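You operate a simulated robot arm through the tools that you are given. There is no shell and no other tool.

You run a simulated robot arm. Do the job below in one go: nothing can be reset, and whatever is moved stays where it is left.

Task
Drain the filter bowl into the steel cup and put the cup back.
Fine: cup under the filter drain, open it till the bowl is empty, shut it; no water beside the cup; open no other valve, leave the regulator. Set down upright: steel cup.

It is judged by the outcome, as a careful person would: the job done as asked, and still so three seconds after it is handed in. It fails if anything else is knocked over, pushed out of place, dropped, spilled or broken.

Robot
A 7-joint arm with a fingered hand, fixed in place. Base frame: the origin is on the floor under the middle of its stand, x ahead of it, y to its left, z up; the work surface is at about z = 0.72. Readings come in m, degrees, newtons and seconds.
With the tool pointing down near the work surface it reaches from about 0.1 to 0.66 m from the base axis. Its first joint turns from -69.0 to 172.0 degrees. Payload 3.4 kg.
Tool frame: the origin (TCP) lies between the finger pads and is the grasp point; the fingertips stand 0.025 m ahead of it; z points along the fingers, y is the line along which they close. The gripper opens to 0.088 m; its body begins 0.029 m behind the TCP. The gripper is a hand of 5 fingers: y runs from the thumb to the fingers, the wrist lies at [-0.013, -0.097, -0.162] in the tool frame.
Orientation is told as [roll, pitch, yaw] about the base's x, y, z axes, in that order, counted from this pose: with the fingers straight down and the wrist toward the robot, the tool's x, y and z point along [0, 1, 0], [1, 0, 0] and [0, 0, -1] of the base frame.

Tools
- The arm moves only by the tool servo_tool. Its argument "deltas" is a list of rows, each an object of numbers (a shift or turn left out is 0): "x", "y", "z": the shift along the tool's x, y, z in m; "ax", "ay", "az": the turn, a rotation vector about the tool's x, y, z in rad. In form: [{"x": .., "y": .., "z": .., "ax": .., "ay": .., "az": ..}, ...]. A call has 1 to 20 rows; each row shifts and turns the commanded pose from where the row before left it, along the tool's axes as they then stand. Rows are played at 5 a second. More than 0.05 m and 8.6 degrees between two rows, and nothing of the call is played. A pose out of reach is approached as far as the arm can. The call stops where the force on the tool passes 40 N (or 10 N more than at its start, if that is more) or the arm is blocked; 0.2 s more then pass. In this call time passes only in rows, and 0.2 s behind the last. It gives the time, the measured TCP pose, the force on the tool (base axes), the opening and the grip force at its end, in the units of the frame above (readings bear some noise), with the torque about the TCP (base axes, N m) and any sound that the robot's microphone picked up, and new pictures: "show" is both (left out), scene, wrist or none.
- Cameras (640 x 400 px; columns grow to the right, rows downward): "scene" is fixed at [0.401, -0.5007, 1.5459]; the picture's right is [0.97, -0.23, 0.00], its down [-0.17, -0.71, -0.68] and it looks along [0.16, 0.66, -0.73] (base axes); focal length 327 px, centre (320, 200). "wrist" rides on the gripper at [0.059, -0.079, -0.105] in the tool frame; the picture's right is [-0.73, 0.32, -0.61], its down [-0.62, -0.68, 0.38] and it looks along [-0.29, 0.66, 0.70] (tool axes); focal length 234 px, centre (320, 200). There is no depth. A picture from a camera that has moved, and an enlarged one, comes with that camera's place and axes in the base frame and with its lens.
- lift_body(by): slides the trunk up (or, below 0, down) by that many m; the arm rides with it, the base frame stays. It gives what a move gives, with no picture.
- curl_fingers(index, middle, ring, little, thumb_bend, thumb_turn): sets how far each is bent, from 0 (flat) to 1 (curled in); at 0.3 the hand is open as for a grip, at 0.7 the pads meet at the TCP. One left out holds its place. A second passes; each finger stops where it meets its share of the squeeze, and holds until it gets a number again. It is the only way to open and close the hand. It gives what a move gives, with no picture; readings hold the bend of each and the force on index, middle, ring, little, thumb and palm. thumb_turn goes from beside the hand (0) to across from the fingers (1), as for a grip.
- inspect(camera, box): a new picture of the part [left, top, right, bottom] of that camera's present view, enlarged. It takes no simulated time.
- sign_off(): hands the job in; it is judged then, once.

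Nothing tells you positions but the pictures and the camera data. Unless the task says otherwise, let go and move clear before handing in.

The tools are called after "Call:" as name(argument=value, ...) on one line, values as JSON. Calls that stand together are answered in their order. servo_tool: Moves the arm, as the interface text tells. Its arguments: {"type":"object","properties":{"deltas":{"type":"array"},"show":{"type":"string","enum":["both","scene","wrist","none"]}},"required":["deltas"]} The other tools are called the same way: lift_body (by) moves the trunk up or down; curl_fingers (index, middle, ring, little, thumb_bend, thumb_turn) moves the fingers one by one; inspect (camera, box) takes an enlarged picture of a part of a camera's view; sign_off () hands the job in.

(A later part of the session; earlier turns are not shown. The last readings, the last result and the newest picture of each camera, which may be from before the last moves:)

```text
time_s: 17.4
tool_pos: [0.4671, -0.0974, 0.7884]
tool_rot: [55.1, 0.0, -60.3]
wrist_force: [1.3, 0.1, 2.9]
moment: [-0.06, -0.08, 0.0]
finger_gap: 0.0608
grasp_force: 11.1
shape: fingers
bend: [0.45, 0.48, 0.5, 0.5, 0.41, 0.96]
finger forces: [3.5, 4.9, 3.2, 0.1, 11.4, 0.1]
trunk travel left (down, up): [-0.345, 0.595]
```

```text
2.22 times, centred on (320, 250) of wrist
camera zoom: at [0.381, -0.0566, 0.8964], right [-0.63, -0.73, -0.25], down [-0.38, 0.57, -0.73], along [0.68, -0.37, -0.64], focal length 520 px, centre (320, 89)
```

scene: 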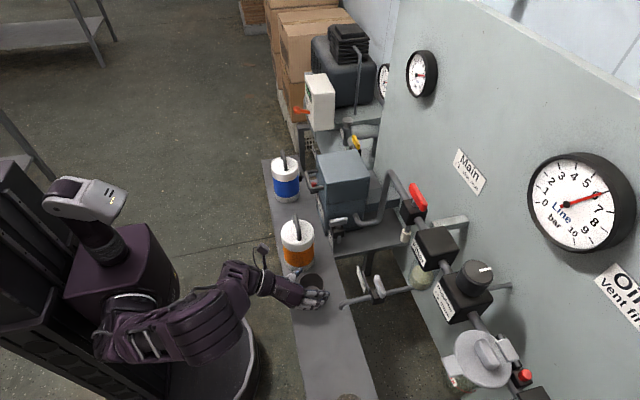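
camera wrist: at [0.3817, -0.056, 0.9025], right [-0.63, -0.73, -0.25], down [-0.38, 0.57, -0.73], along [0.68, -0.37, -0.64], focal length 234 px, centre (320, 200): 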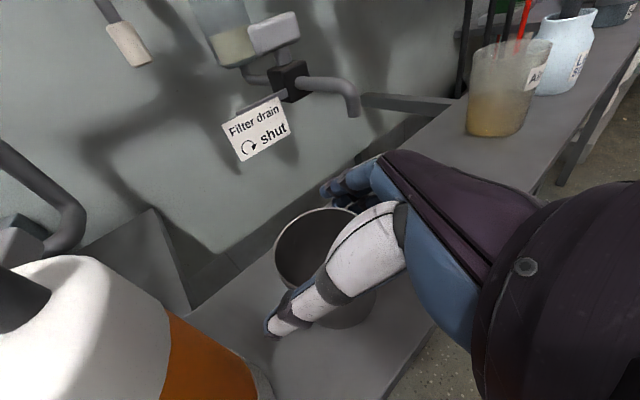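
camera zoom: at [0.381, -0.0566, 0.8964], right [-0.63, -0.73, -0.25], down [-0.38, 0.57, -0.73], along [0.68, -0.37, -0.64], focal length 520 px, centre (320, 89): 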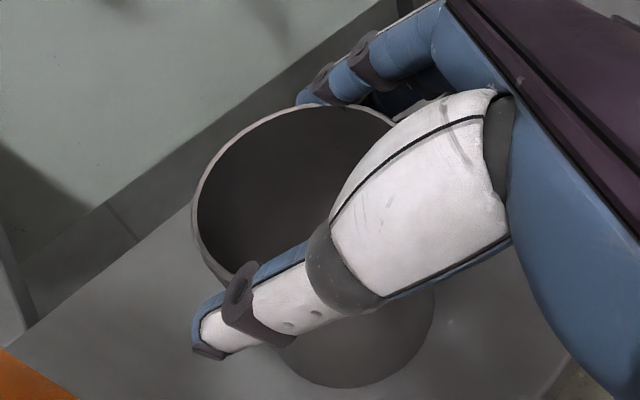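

The grip is firm: the thumb reads 11 N against index, middle and ring. I'll lift 2 cm straight up and check that the cup comes along level.

Call:
servo_tool(deltas=[{"x": 0.0041, "z": -0.0029}, {"x": 0.0041, "z": -0.0029}, {"x": 0.0041, "z": -0.0029}, {"x": 0.0041, "z": -0.0029}])

Call:
inspect(camera="scene", box=[260, 240, 388, 320])

Call:
inspect(camera="wrist", box=[220, 160, 420, 340])

```text
time_s: 18.4
tool_pos: [0.4675, -0.0966, 0.8072]
tool_rot: [55.1, 0.0, -60.2]
wrist_force: [-0.3, 0.1, -0.9]
moment: [-0.01, 0.01, -0.01]
finger_gap: 0.0604
grasp_force: 11.2
shape: fingers
bend: [0.45, 0.49, 0.5, 0.5, 0.41, 0.96]
finger forces: [2.9, 4.8, 3.0, 0.0, 11.0, 0.0]
trunk travel left (down, up): [-0.345, 0.595]
camera wrist: at [0.3816, -0.0561, 0.9158], right [-0.63, -0.73, -0.25], down [-0.38, 0.57, -0.73], along [0.68, -0.37, -0.64], focal length 234 px, centre (320, 200)
```

scene: 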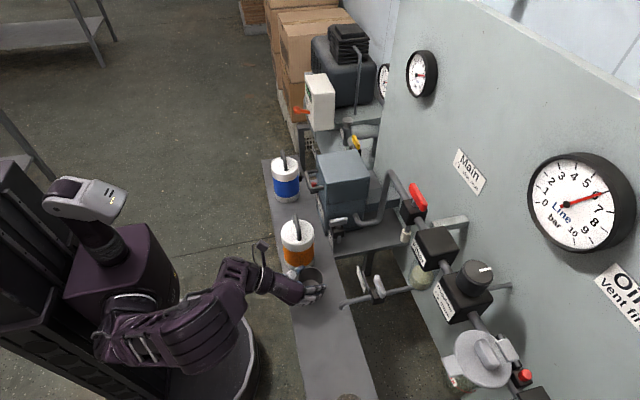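
wrist: 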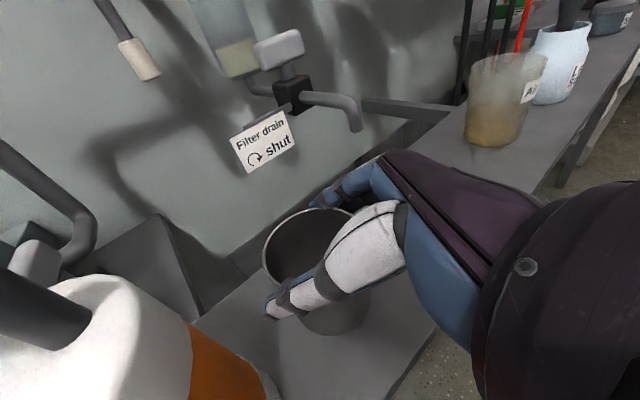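

```text
5.00 times, centred on (324, 280) of scene
camera zoom: at [0.401, -0.5007, 1.5459], right [0.97, -0.23, 0.0], down [-0.17, -0.71, -0.68], along [0.16, 0.66, -0.73], focal length 1634 px, centre (300, -200)
```

zoom: 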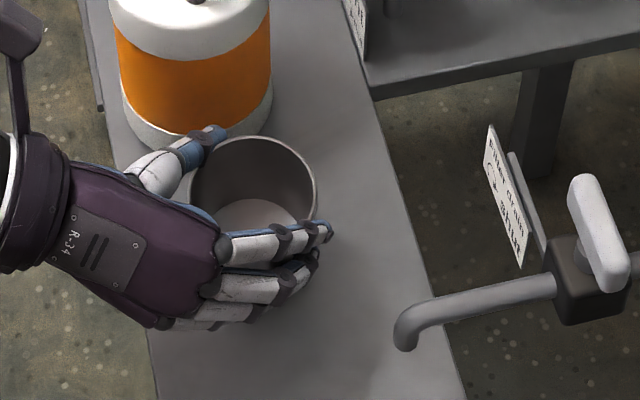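

```text
2.22 times, centred on (320, 250) of wrist
camera zoom: at [0.3816, -0.0561, 0.9158], right [-0.63, -0.73, -0.25], down [-0.38, 0.57, -0.73], along [0.68, -0.37, -0.64], focal length 520 px, centre (320, 89)
```

zoom: 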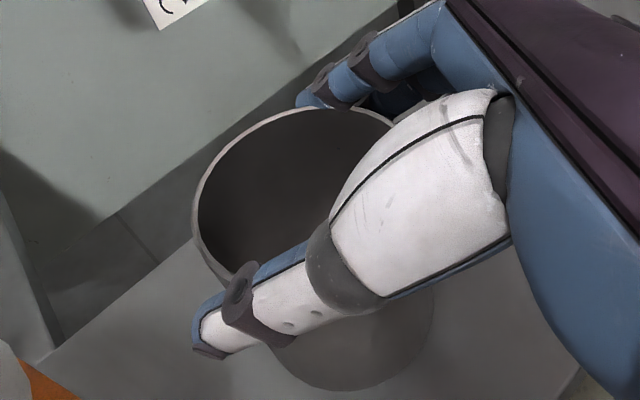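

The cup is off the bench and held securely. The spout mouth now triangulates to (0.527, -0.191, 0.819), so I'll carry the cup low, first in -y clear of the fingers' reach, then in +x under the spout.

Call:
servo_tool(deltas=[{"x": -0.00588, "y": 0.01443, "z": -0.00607}, {"x": -0.00588, "y": 0.01443, "z": -0.00607}, {"x": -0.00588, "y": 0.01443, "z": -0.00607}, {"x": -0.00588, "y": 0.01443, "z": -0.00607}, {"x": -0.00588, "y": 0.01443, "z": -0.00607}, {"x": -0.00588, "y": 0.01443, "z": -0.00607}])

Call:
inspect(camera="scene", box=[270, 260, 398, 340])

Call:
inspect(camera="wrist", box=[220, 120, 420, 320])

```text
time_s: 19.8
tool_pos: [0.4723, -0.1992, 0.8007]
tool_rot: [55.0, 0.0, -60.2]
wrist_force: [1.0, -0.2, -0.6]
moment: [0.0, 0.02, 0.01]
finger_gap: 0.0605
grasp_force: 10.5
shape: fingers
bend: [0.45, 0.49, 0.5, 0.5, 0.41, 0.96]
finger forces: [2.7, 4.8, 3.0, 0.0, 11.0, 0.1]
out of reach, approached as far as the arm can: row 3
trunk travel left (down, up): [-0.345, 0.595]
camera wrist: at [0.3867, -0.1565, 0.9085], right [-0.63, -0.73, -0.25], down [-0.38, 0.57, -0.73], along [0.68, -0.37, -0.64], focal length 234 px, centre (320, 200)
```

scene: 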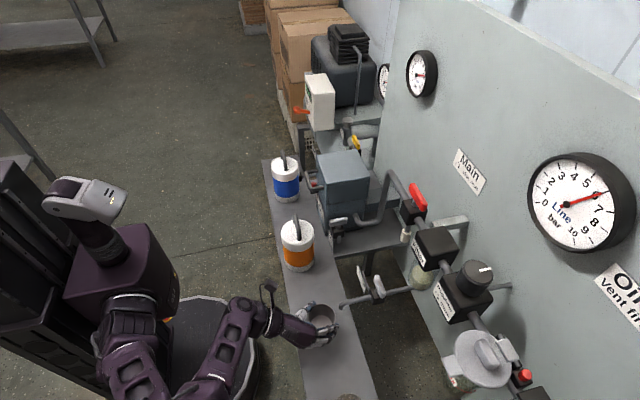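
wrist: 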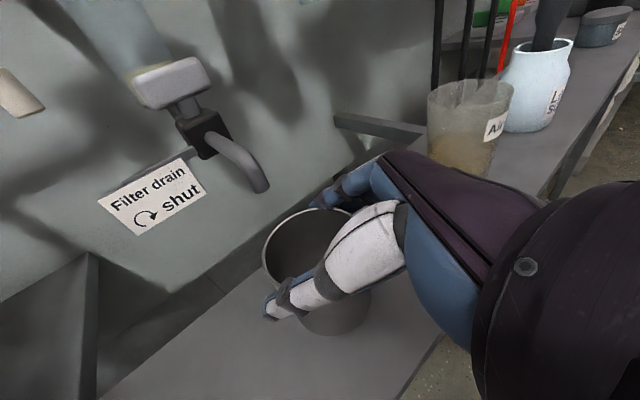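

```text
5.00 times, centred on (334, 300) of scene
camera zoom: at [0.401, -0.5007, 1.5459], right [0.97, -0.23, 0.0], down [-0.17, -0.71, -0.68], along [0.16, 0.66, -0.73], focal length 1634 px, centre (250, -300)
```

zoom: 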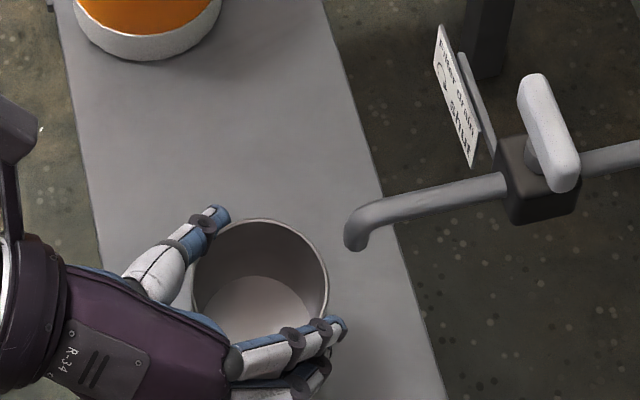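

```text
2.00 times, centred on (320, 220) of wrist
camera zoom: at [0.3867, -0.1565, 0.9085], right [-0.63, -0.73, -0.25], down [-0.38, 0.57, -0.73], along [0.68, -0.37, -0.64], focal length 468 px, centre (320, 160)
```

zoom: 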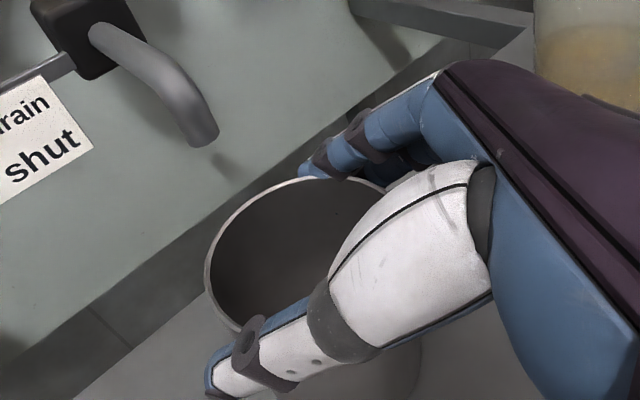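

The cup is now beside the spout at about the same y. I'll slide it forward 3.8 cm and slightly down, then check the alignment from both cameras.

Call:
servo_tool(deltas=[{"x": 0.0026, "y": 0.0032, "z": 0.0049}, {"x": 0.0026, "y": 0.0032, "z": 0.0049}, {"x": 0.0026, "y": 0.0032, "z": 0.0049}, {"x": 0.0026, "y": 0.0032, "z": 0.0049}, {"x": 0.0026, "y": 0.0032, "z": 0.0049}, {"x": 0.0026, "y": 0.0032, "z": 0.0049}])

Call:
inspect(camera="scene", box=[300, 280, 396, 340])

Call:
inspect(camera="wrist", box=[220, 140, 420, 300])

```text
time_s: 21.1
tool_pos: [0.5099, -0.1991, 0.7974]
tool_rot: [55.1, 0.0, -60.3]
wrist_force: [-1.2, -0.6, -1.4]
moment: [0.01, 0.0, -0.02]
finger_gap: 0.0606
grasp_force: 10.0
shape: fingers
bend: [0.46, 0.49, 0.5, 0.5, 0.41, 0.96]
finger forces: [2.8, 4.8, 3.1, 0.0, 10.9, 0.0]
trunk travel left (down, up): [-0.345, 0.595]
camera wrist: at [0.4232, -0.1575, 0.9053], right [-0.63, -0.73, -0.25], down [-0.38, 0.57, -0.73], along [0.68, -0.37, -0.64], focal length 234 px, centre (320, 200)
```

scene: 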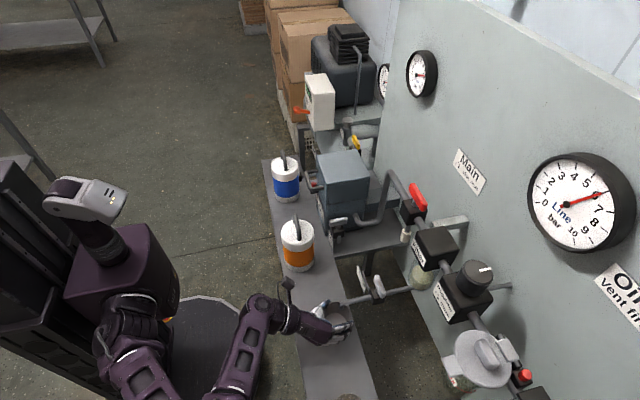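
wrist: 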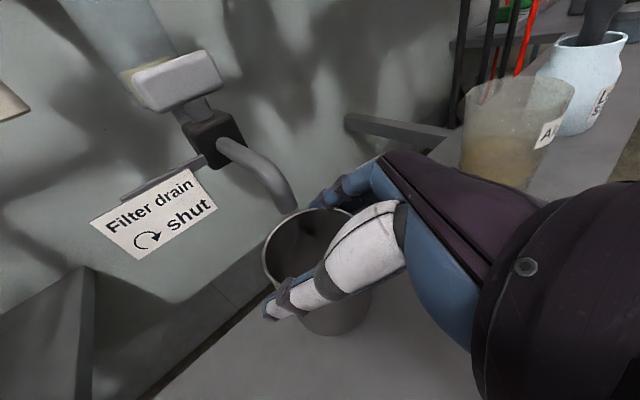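

```text
6.67 times, centred on (348, 310) of scene
camera zoom: at [0.401, -0.5007, 1.5459], right [0.97, -0.23, 0.0], down [-0.17, -0.71, -0.68], along [0.16, 0.66, -0.73], focal length 2178 px, centre (133, -533)
```

zoom: 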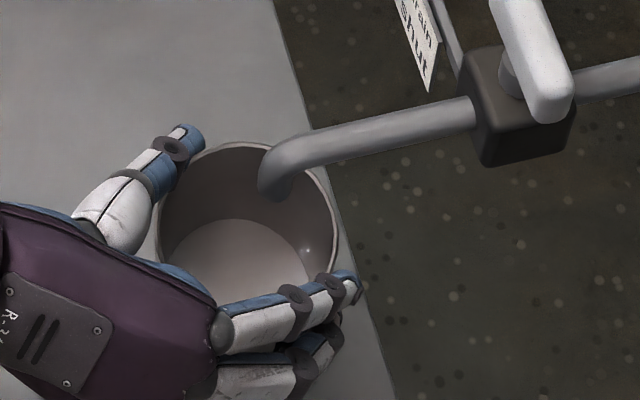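

```text
2.50 times, centred on (320, 220) of wrist
camera zoom: at [0.4232, -0.1575, 0.9053], right [-0.63, -0.73, -0.25], down [-0.38, 0.57, -0.73], along [0.68, -0.37, -0.64], focal length 585 px, centre (320, 150)
```

zoom: 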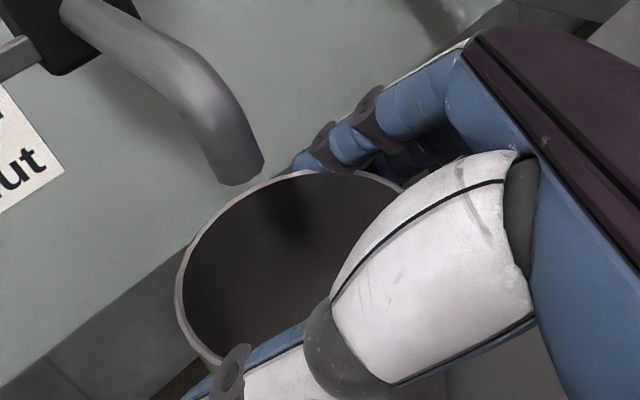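

The spout mouth sits inside the rim from both views, about 1 cm ahead of the cup's axis. I'll move 6 mm further forward and then lower the cup to the bench.

Call:
servo_tool(deltas=[{"x": 0.0027, "y": 0.0039, "z": 0.0039}, {"x": -0.0025, "z": 0.0017}, {"x": -0.0025, "z": 0.0017}, {"x": -0.0016, "z": 0.0011}])

Call:
inspect(camera="scene", box=[300, 280, 396, 340])

Call:
inspect(camera="wrist", box=[220, 140, 420, 300])

```text
time_s: 22.1
tool_pos: [0.5146, -0.1996, 0.7905]
tool_rot: [55.0, 0.0, -60.3]
wrist_force: [-0.1, 0.0, 1.5]
moment: [-0.02, -0.05, -0.01]
finger_gap: 0.0604
grasp_force: 10.8
shape: fingers
bend: [0.46, 0.49, 0.5, 0.5, 0.41, 0.95]
finger forces: [3.1, 4.6, 2.8, 0.1, 11.3, 0.0]
trunk travel left (down, up): [-0.345, 0.595]
camera wrist: at [0.4284, -0.1577, 0.8971], right [-0.63, -0.73, -0.25], down [-0.37, 0.57, -0.73], along [0.68, -0.37, -0.64], focal length 234 px, centre (320, 200)
```

scene: 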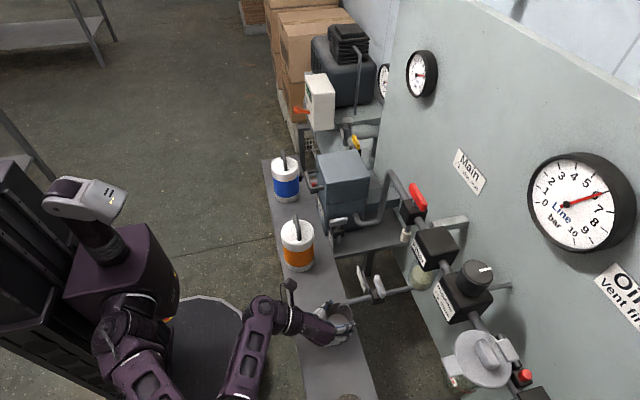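
wrist: 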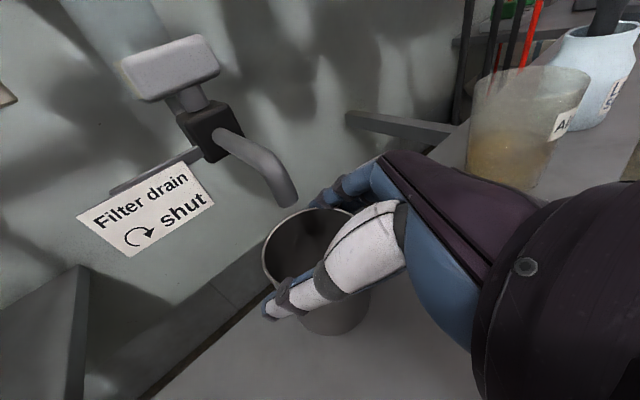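

```text
6.67 times, centred on (348, 310) of scene
camera zoom: at [0.401, -0.5007, 1.5459], right [0.97, -0.23, 0.0], down [-0.17, -0.71, -0.68], along [0.16, 0.66, -0.73], focal length 2178 px, centre (133, -533)
```

zoom: 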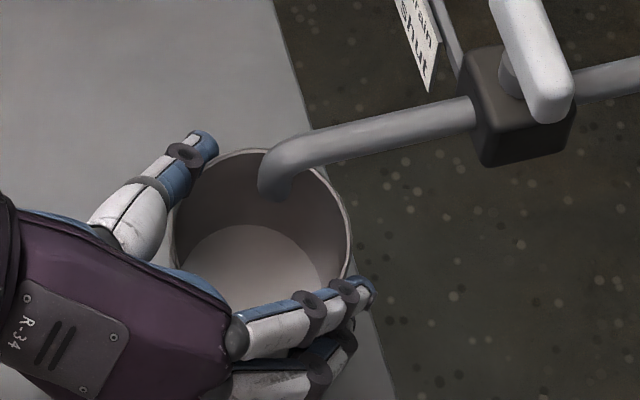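

```text
2.50 times, centred on (320, 220) of wrist
camera zoom: at [0.4284, -0.1577, 0.8971], right [-0.63, -0.73, -0.25], down [-0.37, 0.57, -0.73], along [0.68, -0.37, -0.64], focal length 585 px, centre (320, 150)
```

zoom: 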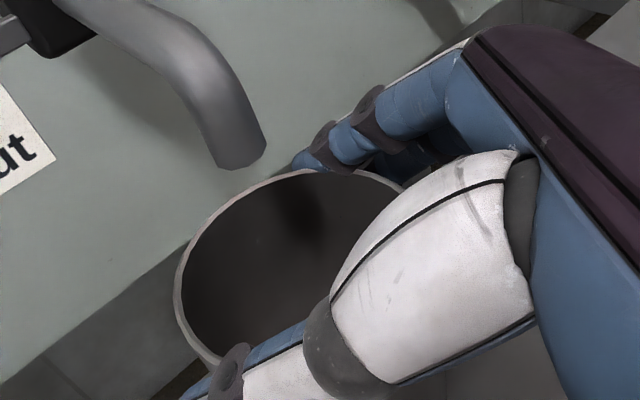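

The spout is now centred over the cup in both views, and the upward force suggests the cup is just touching the bench. I'll lower 2 mm more to seat it.

Call:
servo_tool(deltas=[{"x": -0.0016, "z": 0.0011}], show="none")

```text
time_s: 22.6
tool_pos: [0.5152, -0.199, 0.7879]
tool_rot: [55.2, 0.0, -60.3]
wrist_force: [-0.7, 0.2, 6.4]
moment: [-0.11, -0.11, -0.01]
finger_gap: 0.0605
grasp_force: 12.3
shape: fingers
bend: [0.45, 0.49, 0.5, 0.5, 0.41, 0.95]
finger forces: [3.9, 4.5, 3.4, 0.0, 12.1, 0.0]
trunk travel left (down, up): [-0.345, 0.595]
```

The cup is seated, with 6 N of upward force. I'll open the hand, a little at first and then fully.

Call:
curl_fingers(index=0.4, middle=0.4, ring=0.4, little=0.4, thumb_bend=0.38)

Call:
curl_fingers(index=0.3, middle=0.3, ring=0.3, little=0.3, thumb_bend=0.3)

Call:
inspect(camera="scene", box=[300, 280, 396, 340])

Call:
inspect(camera="wrist", box=[220, 140, 420, 300])

```text
time_s: 23.6
tool_pos: [0.5161, -0.1981, 0.7859]
tool_rot: [55.0, -0.1, -60.4]
wrist_force: [-0.3, 0.4, 0.2]
moment: [0.01, 0.04, 0.03]
finger_gap: 0.0675
grasp_force: 0.3
shape: fingers
bend: [0.4, 0.4, 0.4, 0.4, 0.37, 0.97]
finger forces: [0.3, 0.0, 0.0, 0.0, 1.0, 0.0]
trunk travel left (down, up): [-0.345, 0.595]
```

```text
time_s: 24.6
tool_pos: [0.516, -0.1992, 0.7873]
tool_rot: [55.1, 0.0, -60.3]
wrist_force: [1.1, -0.5, 0.2]
moment: [-0.03, -0.01, 0.01]
finger_gap: 0.0845
grasp_force: 0.0
shape: fingers
bend: [0.3, 0.3, 0.3, 0.3, 0.3, 0.97]
finger forces: [0.1, 0.0, 0.1, 0.0, 0.0, 0.0]
trunk travel left (down, up): [-0.345, 0.595]
```

```text
6.67 times, centred on (348, 310) of scene
camera zoom: at [0.401, -0.5007, 1.5459], right [0.97, -0.23, 0.0], down [-0.17, -0.71, -0.68], along [0.16, 0.66, -0.73], focal length 2178 px, centre (133, -533)
```

zoom: 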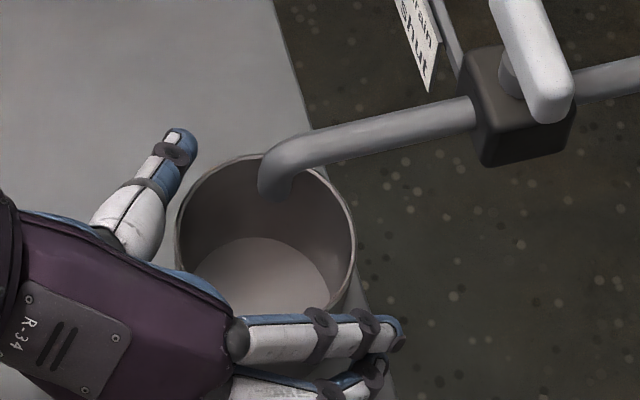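

```text
2.50 times, centred on (320, 220) of wrist
camera zoom: at [0.4292, -0.1572, 0.8949], right [-0.63, -0.73, -0.25], down [-0.38, 0.57, -0.73], along [0.68, -0.37, -0.64], focal length 585 px, centre (320, 150)
```

zoom: 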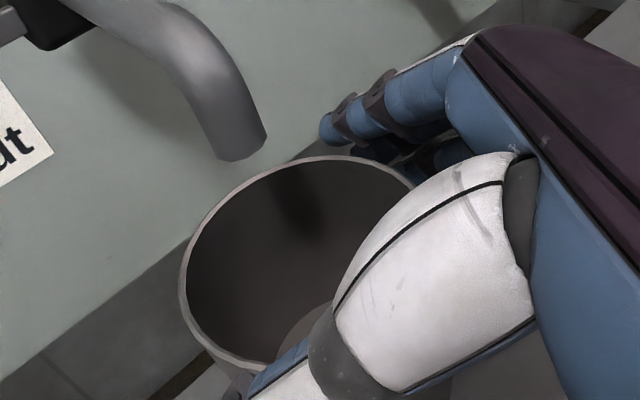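

The cup stands under the spout and the hand is open around it. I'll back out 3 cm along the approach heading and lift slightly, and check that nothing touches.

Call:
servo_tool(deltas=[{"x": -0.0043, "z": -0.0062}, {"x": -0.0043, "z": -0.0062}, {"x": -0.0043, "z": -0.0062}, {"x": -0.0043, "z": -0.0062}, {"x": 0.0082, "z": -0.0057}, {"x": 0.0082, "z": -0.0057}])

Call:
inspect(camera="scene", box=[280, 270, 408, 350])

```text
time_s: 25.9
tool_pos: [0.4897, -0.2136, 0.8063]
tool_rot: [55.0, 0.1, -60.3]
wrist_force: [0.8, 0.2, 0.0]
moment: [0.01, 0.0, -0.01]
finger_gap: 0.0845
grasp_force: 0.0
shape: fingers
bend: [0.3, 0.3, 0.3, 0.3, 0.3, 0.97]
finger forces: [0.0, 0.1, 0.0, 0.0, 0.0, 0.0]
trunk travel left (down, up): [-0.345, 0.595]
camera wrist: at [0.4032, -0.1726, 0.9153], right [-0.63, -0.73, -0.25], down [-0.38, 0.57, -0.73], along [0.68, -0.37, -0.64], focal length 234 px, centre (320, 200)
```

scene: 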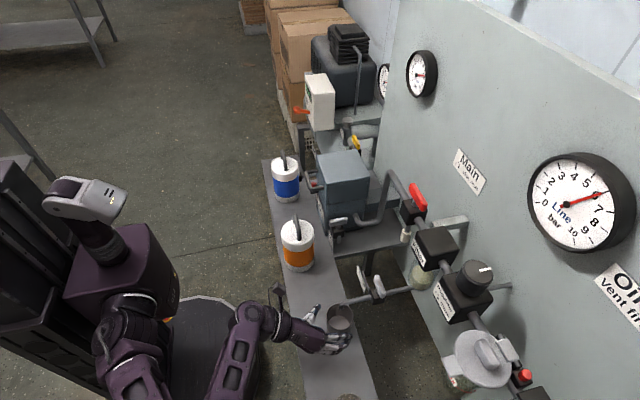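
wrist: 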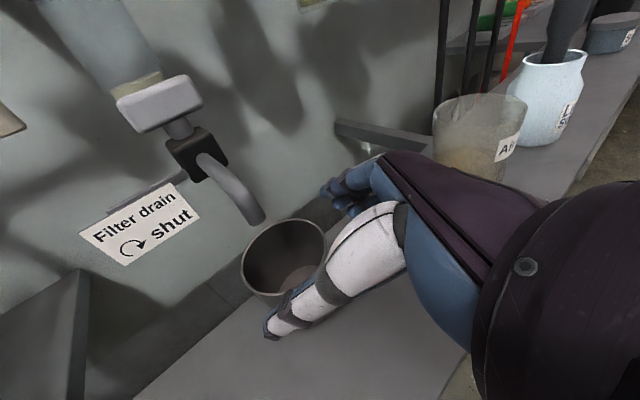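

```text
5.00 times, centred on (344, 310) of scene
camera zoom: at [0.401, -0.5007, 1.5459], right [0.97, -0.23, 0.0], down [-0.17, -0.71, -0.68], along [0.16, 0.66, -0.73], focal length 1634 px, centre (200, -350)
```

zoom: 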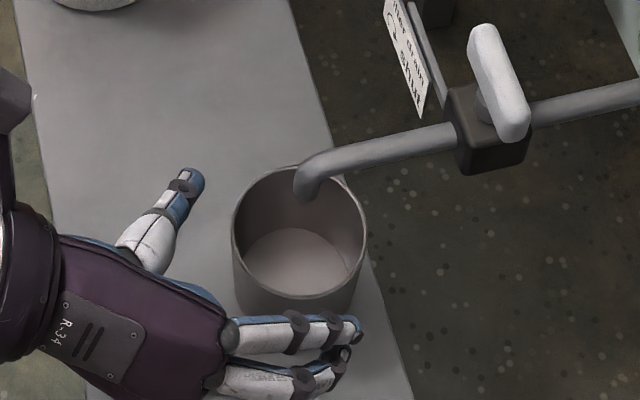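

The cup stands clear on the bench and the spout is centred over it. I'll raise the hand well up and then point the fingers straight down for the valve.

Call:
lift_body(by=0.2)

Call:
servo_tool(deltas=[{"ay": -0.137}, {"ay": -0.137}, {"ay": -0.137}, {"ay": -0.137}, {"ay": -0.137}, {"ay": -0.137}, {"ay": -0.138}])

Call:
curl_fingers(middle=1.0, ring=1.0, little=1.0)

Call:
inspect(camera="scene", box=[240, 180, 432, 300])

Call:
inspect(camera="wrist", box=[0, 0, 640, 400])

```text
time_s: 28.1
tool_pos: [0.4889, -0.2149, 1.006]
tool_rot: [55.0, 0.0, -60.3]
wrist_force: [-0.5, 0.3, 0.5]
moment: [0.04, -0.01, -0.01]
finger_gap: 0.0845
grasp_force: 0.0
shape: fingers
bend: [0.3, 0.3, 0.3, 0.3, 0.3, 0.97]
finger forces: [0.0, 0.1, 0.1, 0.0, 0.0, 0.1]
trunk travel left (down, up): [-0.545, 0.395]
```

```text
time_s: 29.7
tool_pos: [0.4884, -0.2143, 1.0064]
tool_rot: [-0.1, 0.0, -60.2]
wrist_force: [0.8, 0.6, -0.9]
moment: [-0.03, -0.01, 0.0]
finger_gap: 0.0845
grasp_force: 0.1
shape: fingers
bend: [0.3, 0.3, 0.3, 0.3, 0.3, 0.97]
finger forces: [0.1, 0.0, 0.1, 0.1, 0.0, 0.0]
trunk travel left (down, up): [-0.545, 0.395]
camera wrist: at [0.4994, -0.1166, 1.1121], right [-0.47, -0.64, 0.61], down [-0.88, 0.28, -0.38], along [0.07, -0.71, -0.7], focal length 234 px, centre (320, 200)
```

scene: 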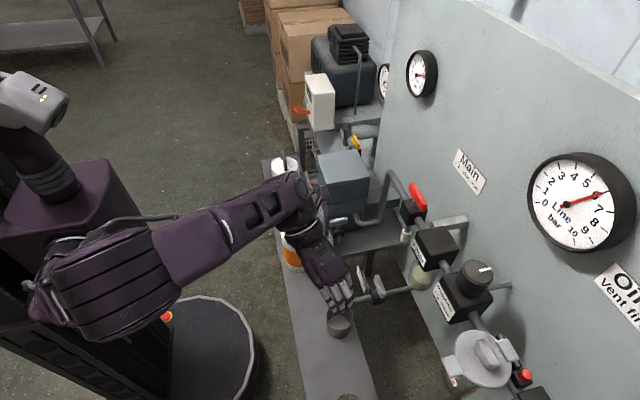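
wrist: 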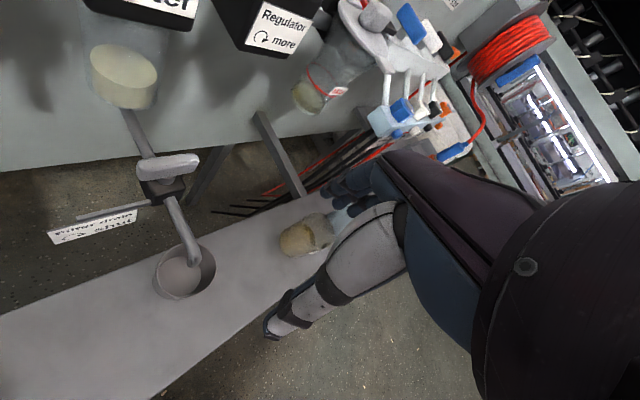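

```text
time_s: 30.7
tool_pos: [0.4886, -0.2126, 1.0074]
tool_rot: [-0.1, 0.0, -60.2]
wrist_force: [-0.1, 0.1, 0.1]
moment: [0.03, 0.0, 0.0]
finger_gap: 0.0845
grasp_force: 0.1
shape: fingers
bend: [0.3, 1.0, 1.0, 1.0, 0.3, 0.97]
finger forces: [0.0, 0.0, 0.0, 0.1, 0.0, 0.0]
trunk travel left (down, up): [-0.545, 0.395]
```

```text
3.33 times, centred on (336, 240) of scene
camera zoom: at [0.401, -0.5007, 1.5459], right [0.97, -0.23, 0.0], down [-0.17, -0.71, -0.68], along [0.16, 0.66, -0.73], focal length 1089 px, centre (267, 67)
```

zoom: 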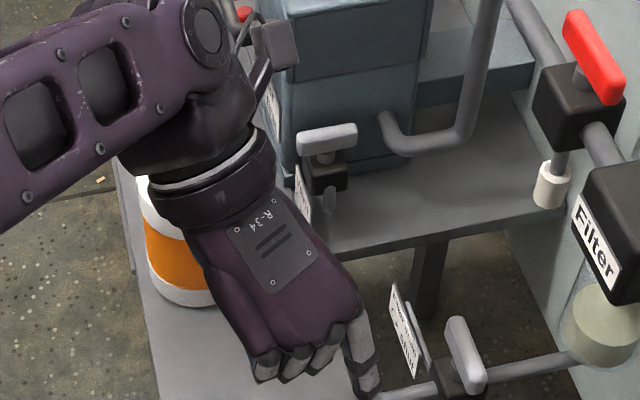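

```text
1.00 times, centred on (320, 200) of wrist (not enlarged: the box is as wide or as high as the picture)
camera zoom: at [0.499, -0.1177, 1.1122], right [-0.47, -0.64, 0.61], down [-0.88, 0.28, -0.38], along [0.07, -0.71, -0.7], focal length 234 px, centre (320, 200)
```

zoom: 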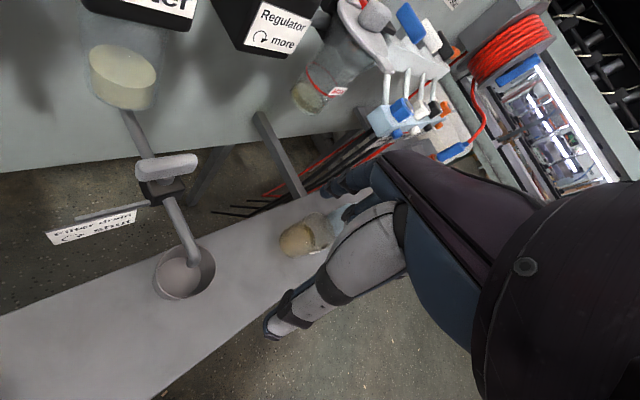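

Call:
inspect(camera="scene", box=[310, 250, 406, 310])

Call:
inspect(camera="wrist", box=[250, 130, 410, 350])

Call:
inspect(camera="wrist", box=[90, 60, 250, 260])

```text
6.67 times, centred on (358, 280) of scene
camera zoom: at [0.401, -0.5007, 1.5459], right [0.97, -0.23, 0.0], down [-0.17, -0.71, -0.68], along [0.16, 0.66, -0.73], focal length 2178 px, centre (67, -333)
```

zoom: 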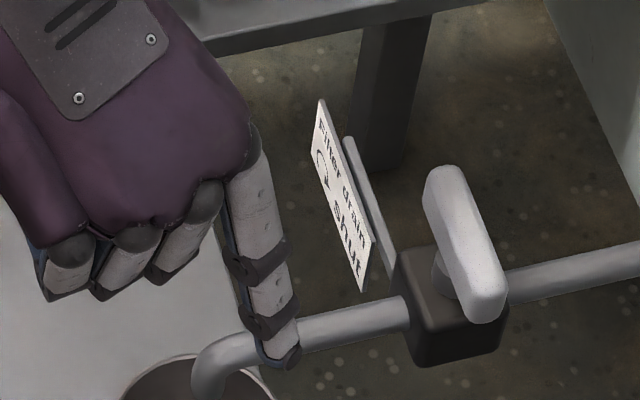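

```text
1.82 times, centred on (330, 240) of wrist
camera zoom: at [0.499, -0.1177, 1.1122], right [-0.47, -0.64, 0.61], down [-0.88, 0.28, -0.38], along [0.07, -0.71, -0.7], focal length 426 px, centre (302, 127)
```

zoom: 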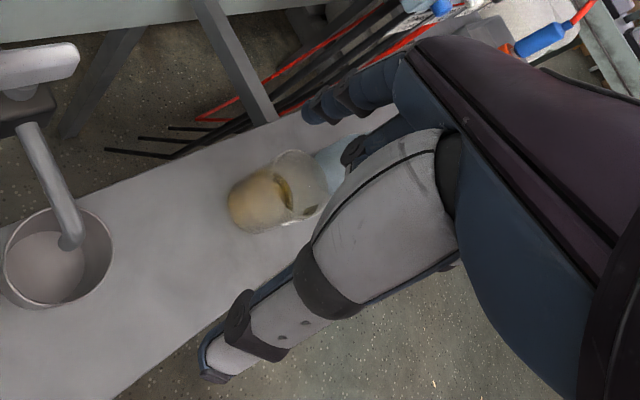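

```text
2.00 times, centred on (170, 160) of wrist
camera zoom: at [0.499, -0.1177, 1.1122], right [-0.47, -0.64, 0.61], down [-0.88, 0.28, -0.38], along [0.07, -0.71, -0.7], focal length 468 px, centre (620, 280)
```

zoom: 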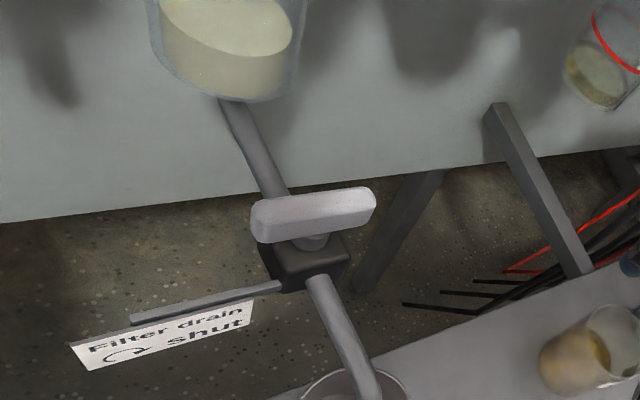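

The index finger is extended with the others curled. Its tip sits about (0.029, -0.041) from the TCP, and the T-handle pivots at about (0.611, -0.19) with the bar between z = 0.879 and 0.897. I'll move the finger to a spot just robot-side of the handle's -y end.

Call:
servo_tool(deltas=[{"x": 0.0247, "y": -0.0029}, {"x": 0.0247, "y": -0.0029}, {"x": 0.0247, "y": -0.0029}, {"z": 0.02}, {"z": 0.02}])

Call:
inspect(camera="scene", box=[310, 250, 406, 310])

Call:
inspect(camera="wrist", box=[90, 100, 410, 300])

```text
time_s: 31.9
tool_pos: [0.5512, -0.1696, 0.9675]
tool_rot: [0.1, 0.0, -60.2]
wrist_force: [-1.0, -1.0, 0.6]
moment: [0.01, 0.0, 0.0]
finger_gap: 0.0848
grasp_force: 0.1
shape: fingers
bend: [0.3, 1.0, 1.0, 1.0, 0.3, 0.97]
finger forces: [0.1, 0.1, 0.0, 0.0, 0.0, 0.0]
trunk travel left (down, up): [-0.545, 0.395]
camera wrist: at [0.5605, -0.0729, 1.0722], right [-0.47, -0.64, 0.61], down [-0.88, 0.28, -0.38], along [0.07, -0.71, -0.7], focal length 234 px, centre (320, 200)
```

scene: 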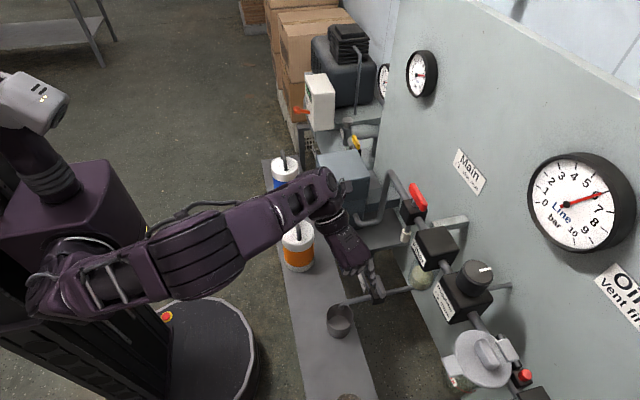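
wrist: 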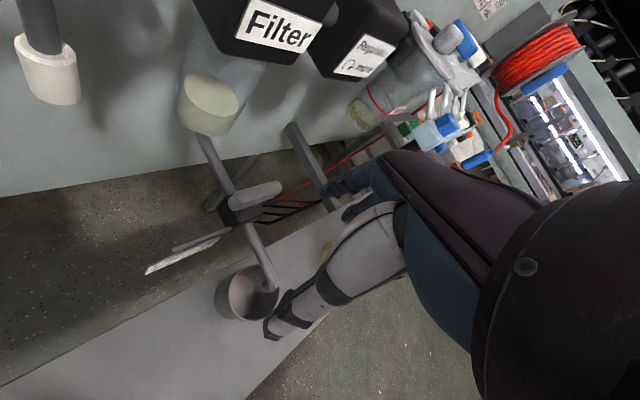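

```text
6.67 times, centred on (358, 280) of scene
camera zoom: at [0.401, -0.5007, 1.5459], right [0.97, -0.23, 0.0], down [-0.17, -0.71, -0.68], along [0.16, 0.66, -0.73], focal length 2178 px, centre (67, -333)
```

zoom: 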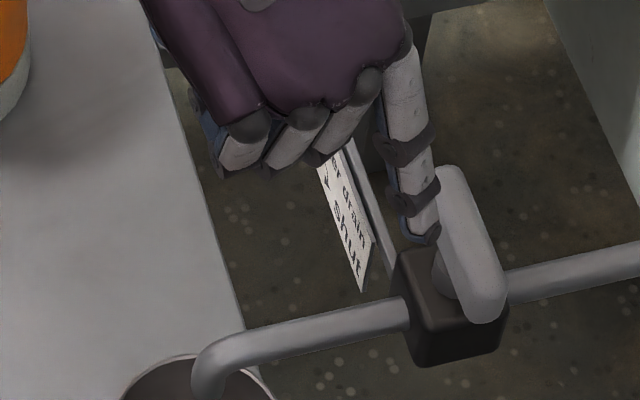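

```text
2.00 times, centred on (250, 200) of wrist
camera zoom: at [0.5605, -0.0729, 1.0722], right [-0.47, -0.64, 0.61], down [-0.88, 0.28, -0.38], along [0.07, -0.71, -0.7], focal length 468 px, centre (460, 200)
```

zoom: 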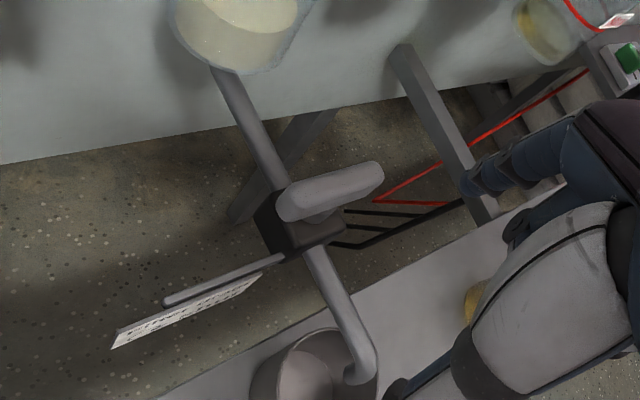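

The index tip is at about (0.581, -0.215), just robot-side of the handle's near end. I'll lower it so the tip is level with the bar.

Call:
servo_tool(deltas=[{"z": 0.0168}, {"z": 0.0168}, {"z": 0.0168}, {"z": 0.0168}])

Call:
inspect(camera="scene", box=[320, 250, 416, 310])

Call:
inspect(camera="wrist", box=[190, 100, 410, 300])

```text
time_s: 32.9
tool_pos: [0.5487, -0.17, 0.8999]
tool_rot: [0.0, 0.1, -60.2]
wrist_force: [0.4, -0.1, 0.6]
moment: [-0.01, -0.02, 0.01]
finger_gap: 0.0845
grasp_force: 0.1
shape: fingers
bend: [0.3, 1.0, 1.0, 1.0, 0.3, 0.97]
finger forces: [0.0, 0.0, 0.0, 0.0, 0.0, 0.0]
trunk travel left (down, up): [-0.545, 0.395]
camera wrist: at [0.5603, -0.0731, 1.0042], right [-0.47, -0.64, 0.61], down [-0.88, 0.28, -0.38], along [0.07, -0.71, -0.7], focal length 234 px, centre (320, 200)
```

scene: 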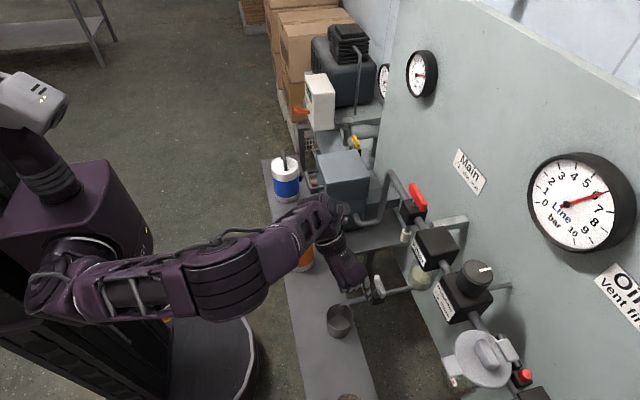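
wrist: 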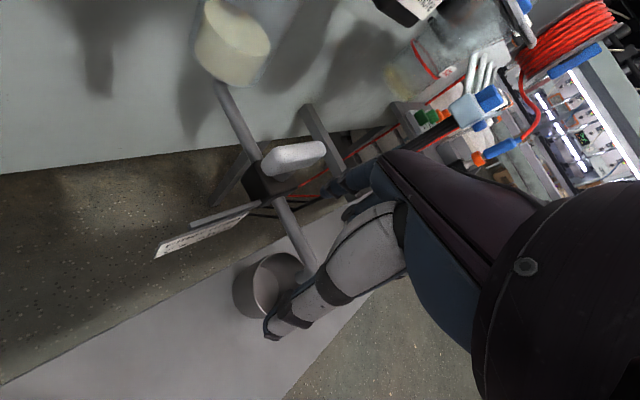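

```text
6.67 times, centred on (368, 280) of scene
camera zoom: at [0.401, -0.5007, 1.5459], right [0.97, -0.23, 0.0], down [-0.17, -0.71, -0.68], along [0.16, 0.66, -0.73], focal length 2178 px, centre (0, -333)
```

zoom: 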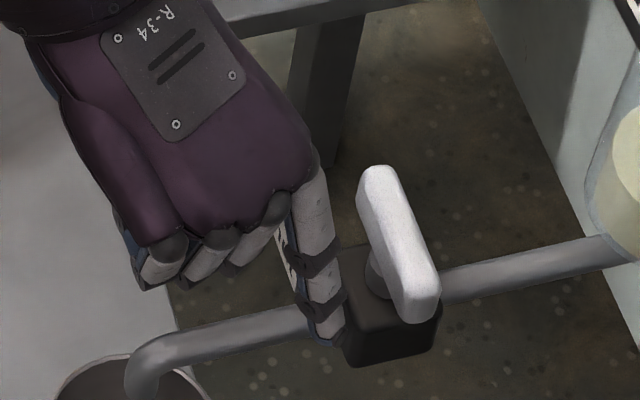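

```text
2.00 times, centred on (300, 200) of wrist
camera zoom: at [0.5603, -0.0731, 1.0042], right [-0.47, -0.64, 0.61], down [-0.88, 0.28, -0.38], along [0.07, -0.71, -0.7], focal length 468 px, centre (360, 200)
```

zoom: 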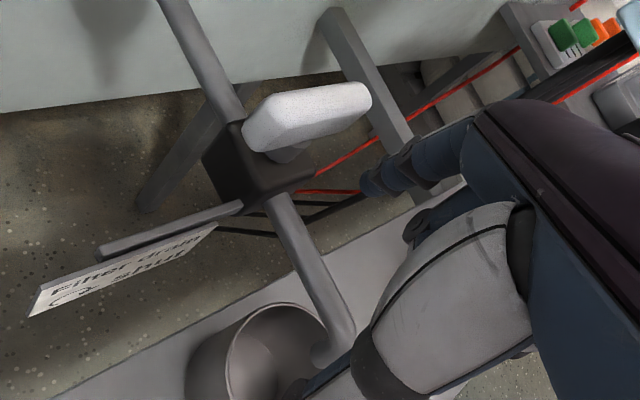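

The finger is level with the bar with about a 1.5 cm gap. I'll start pushing its near end toward the wall, which turns it counterclockwise, and check after the first 30°.

Call:
servo_tool(deltas=[{"x": 0.0073, "y": 0.0013}, {"x": 0.0073, "y": 0.0013}, {"x": 0.0017, "y": 0.001}, {"x": 0.0034, "y": 0.0055}, {"x": 0.0034, "y": 0.0054}])

Call:
inspect(camera="scene", box=[320, 250, 416, 310])

Call:
inspect(camera="wrist", box=[190, 100, 410, 300])

```text
time_s: 34.1
tool_pos: [0.5756, -0.1697, 0.8996]
tool_rot: [0.0, 0.0, -60.2]
wrist_force: [-3.6, 1.1, 0.8]
moment: [0.0, 0.01, -0.09]
finger_gap: 0.0809
grasp_force: 1.8
shape: fingers
bend: [0.33, 1.0, 1.0, 1.0, 0.3, 0.97]
finger forces: [3.7, 0.0, 0.0, 0.0, 0.0, 0.0]
trunk travel left (down, up): [-0.545, 0.395]
camera wrist: at [0.5863, -0.0735, 1.0053], right [-0.47, -0.64, 0.61], down [-0.88, 0.28, -0.38], along [0.07, -0.71, -0.7], focal length 234 px, centre (320, 200)
```

scene: 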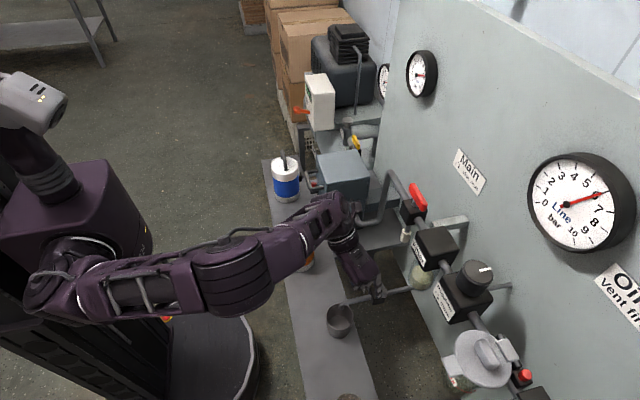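
wrist: 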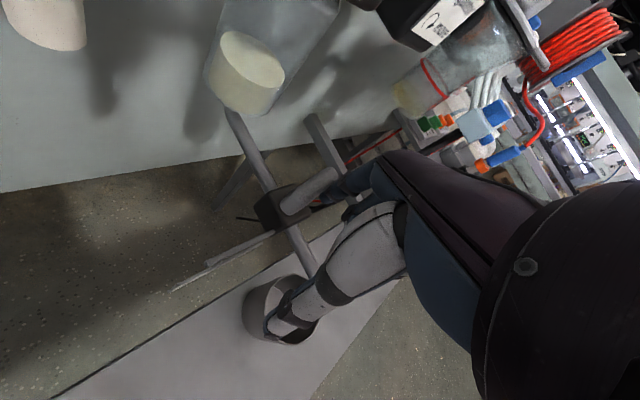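

```text
6.67 times, centred on (368, 280) of scene
camera zoom: at [0.401, -0.5007, 1.5459], right [0.97, -0.23, 0.0], down [-0.17, -0.71, -0.68], along [0.16, 0.66, -0.73], focal length 2178 px, centre (0, -333)
```

zoom: 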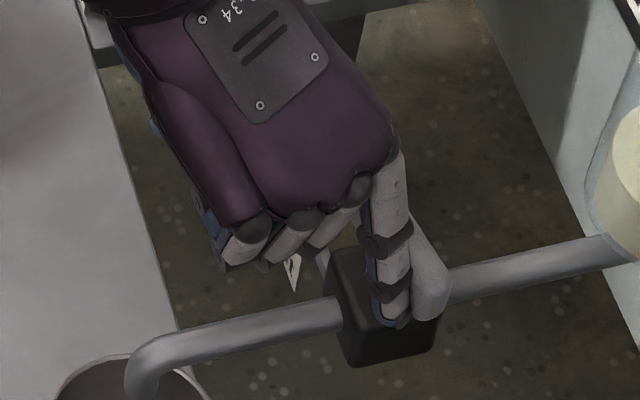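

```text
2.00 times, centred on (300, 200) of wrist
camera zoom: at [0.5863, -0.0735, 1.0053], right [-0.47, -0.64, 0.61], down [-0.88, 0.28, -0.38], along [0.07, -0.71, -0.7], focal length 468 px, centre (360, 200)
```

zoom: 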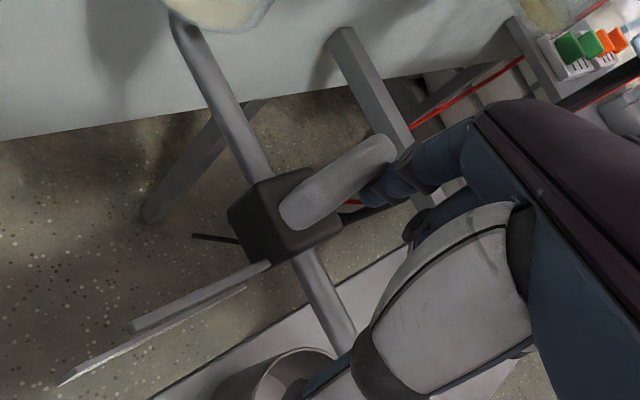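

The bar is turning with about 4 N on the finger. I'll continue along the arc.

Call:
servo_tool(deltas=[{"x": 0.0056, "y": 0.003}, {"x": 0.0057, "y": 0.003}, {"x": 0.0043, "y": 0.0}, {"x": 0.0043, "y": -0.0001}])

Call:
inspect(camera="scene", box=[310, 250, 438, 330])

Call:
inspect(camera="wrist", box=[190, 50, 430, 350])

```text
time_s: 35.1
tool_pos: [0.5965, -0.166, 0.8997]
tool_rot: [0.2, 0.1, -60.2]
wrist_force: [-1.3, -0.8, -0.1]
moment: [-0.03, -0.02, -0.08]
finger_gap: 0.0854
grasp_force: 1.2
shape: fingers
bend: [0.3, 1.0, 1.0, 1.0, 0.3, 0.97]
finger forces: [2.0, 0.0, 0.1, 0.0, 0.0, 0.0]
trunk travel left (down, up): [-0.545, 0.395]
camera wrist: at [0.6066, -0.0698, 1.0059], right [-0.47, -0.64, 0.61], down [-0.88, 0.28, -0.38], along [0.07, -0.71, -0.7], focal length 234 px, centre (320, 200)
```

scene: 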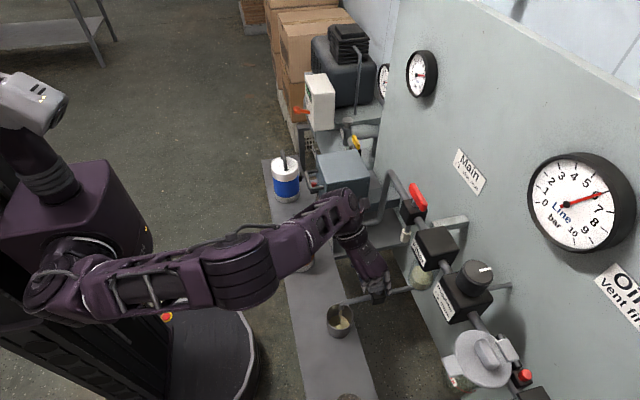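
wrist: 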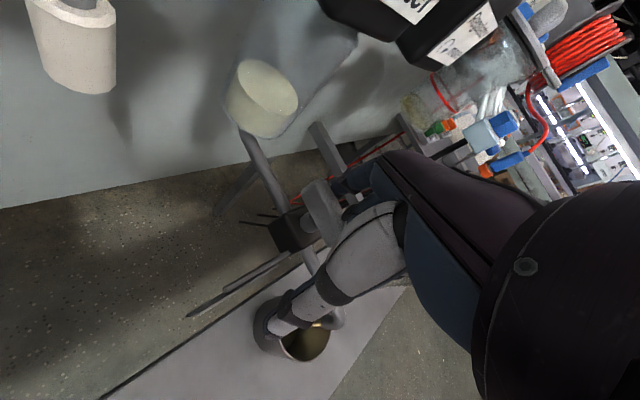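

```text
5.00 times, centred on (374, 290) of scene
camera zoom: at [0.401, -0.5007, 1.5459], right [0.97, -0.23, 0.0], down [-0.17, -0.71, -0.68], along [0.16, 0.66, -0.73], focal length 1634 px, centre (50, -250)
```

zoom: 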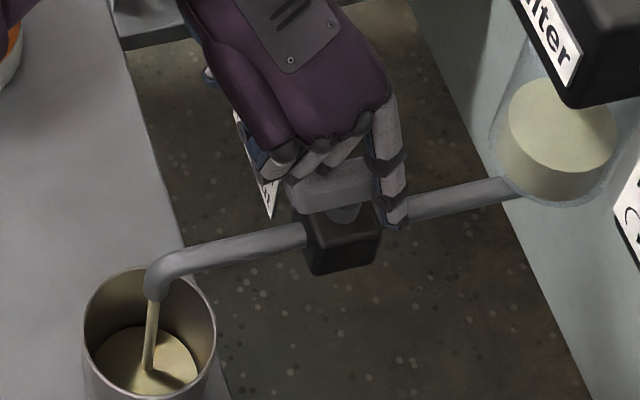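

```text
1.33 times, centred on (310, 200) of wrist
camera zoom: at [0.6066, -0.0698, 1.0059], right [-0.47, -0.64, 0.61], down [-0.88, 0.28, -0.38], along [0.07, -0.71, -0.7], focal length 312 px, centre (333, 200)
```

zoom: 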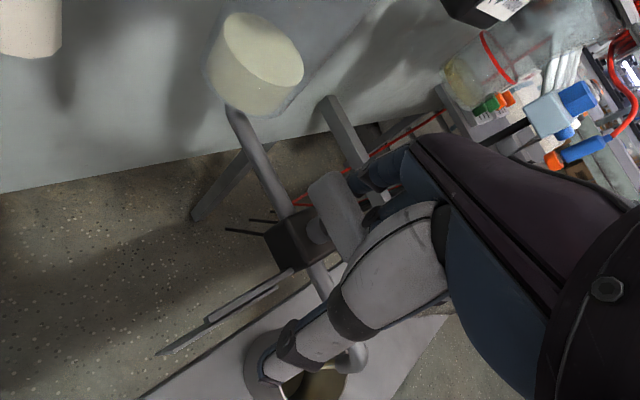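

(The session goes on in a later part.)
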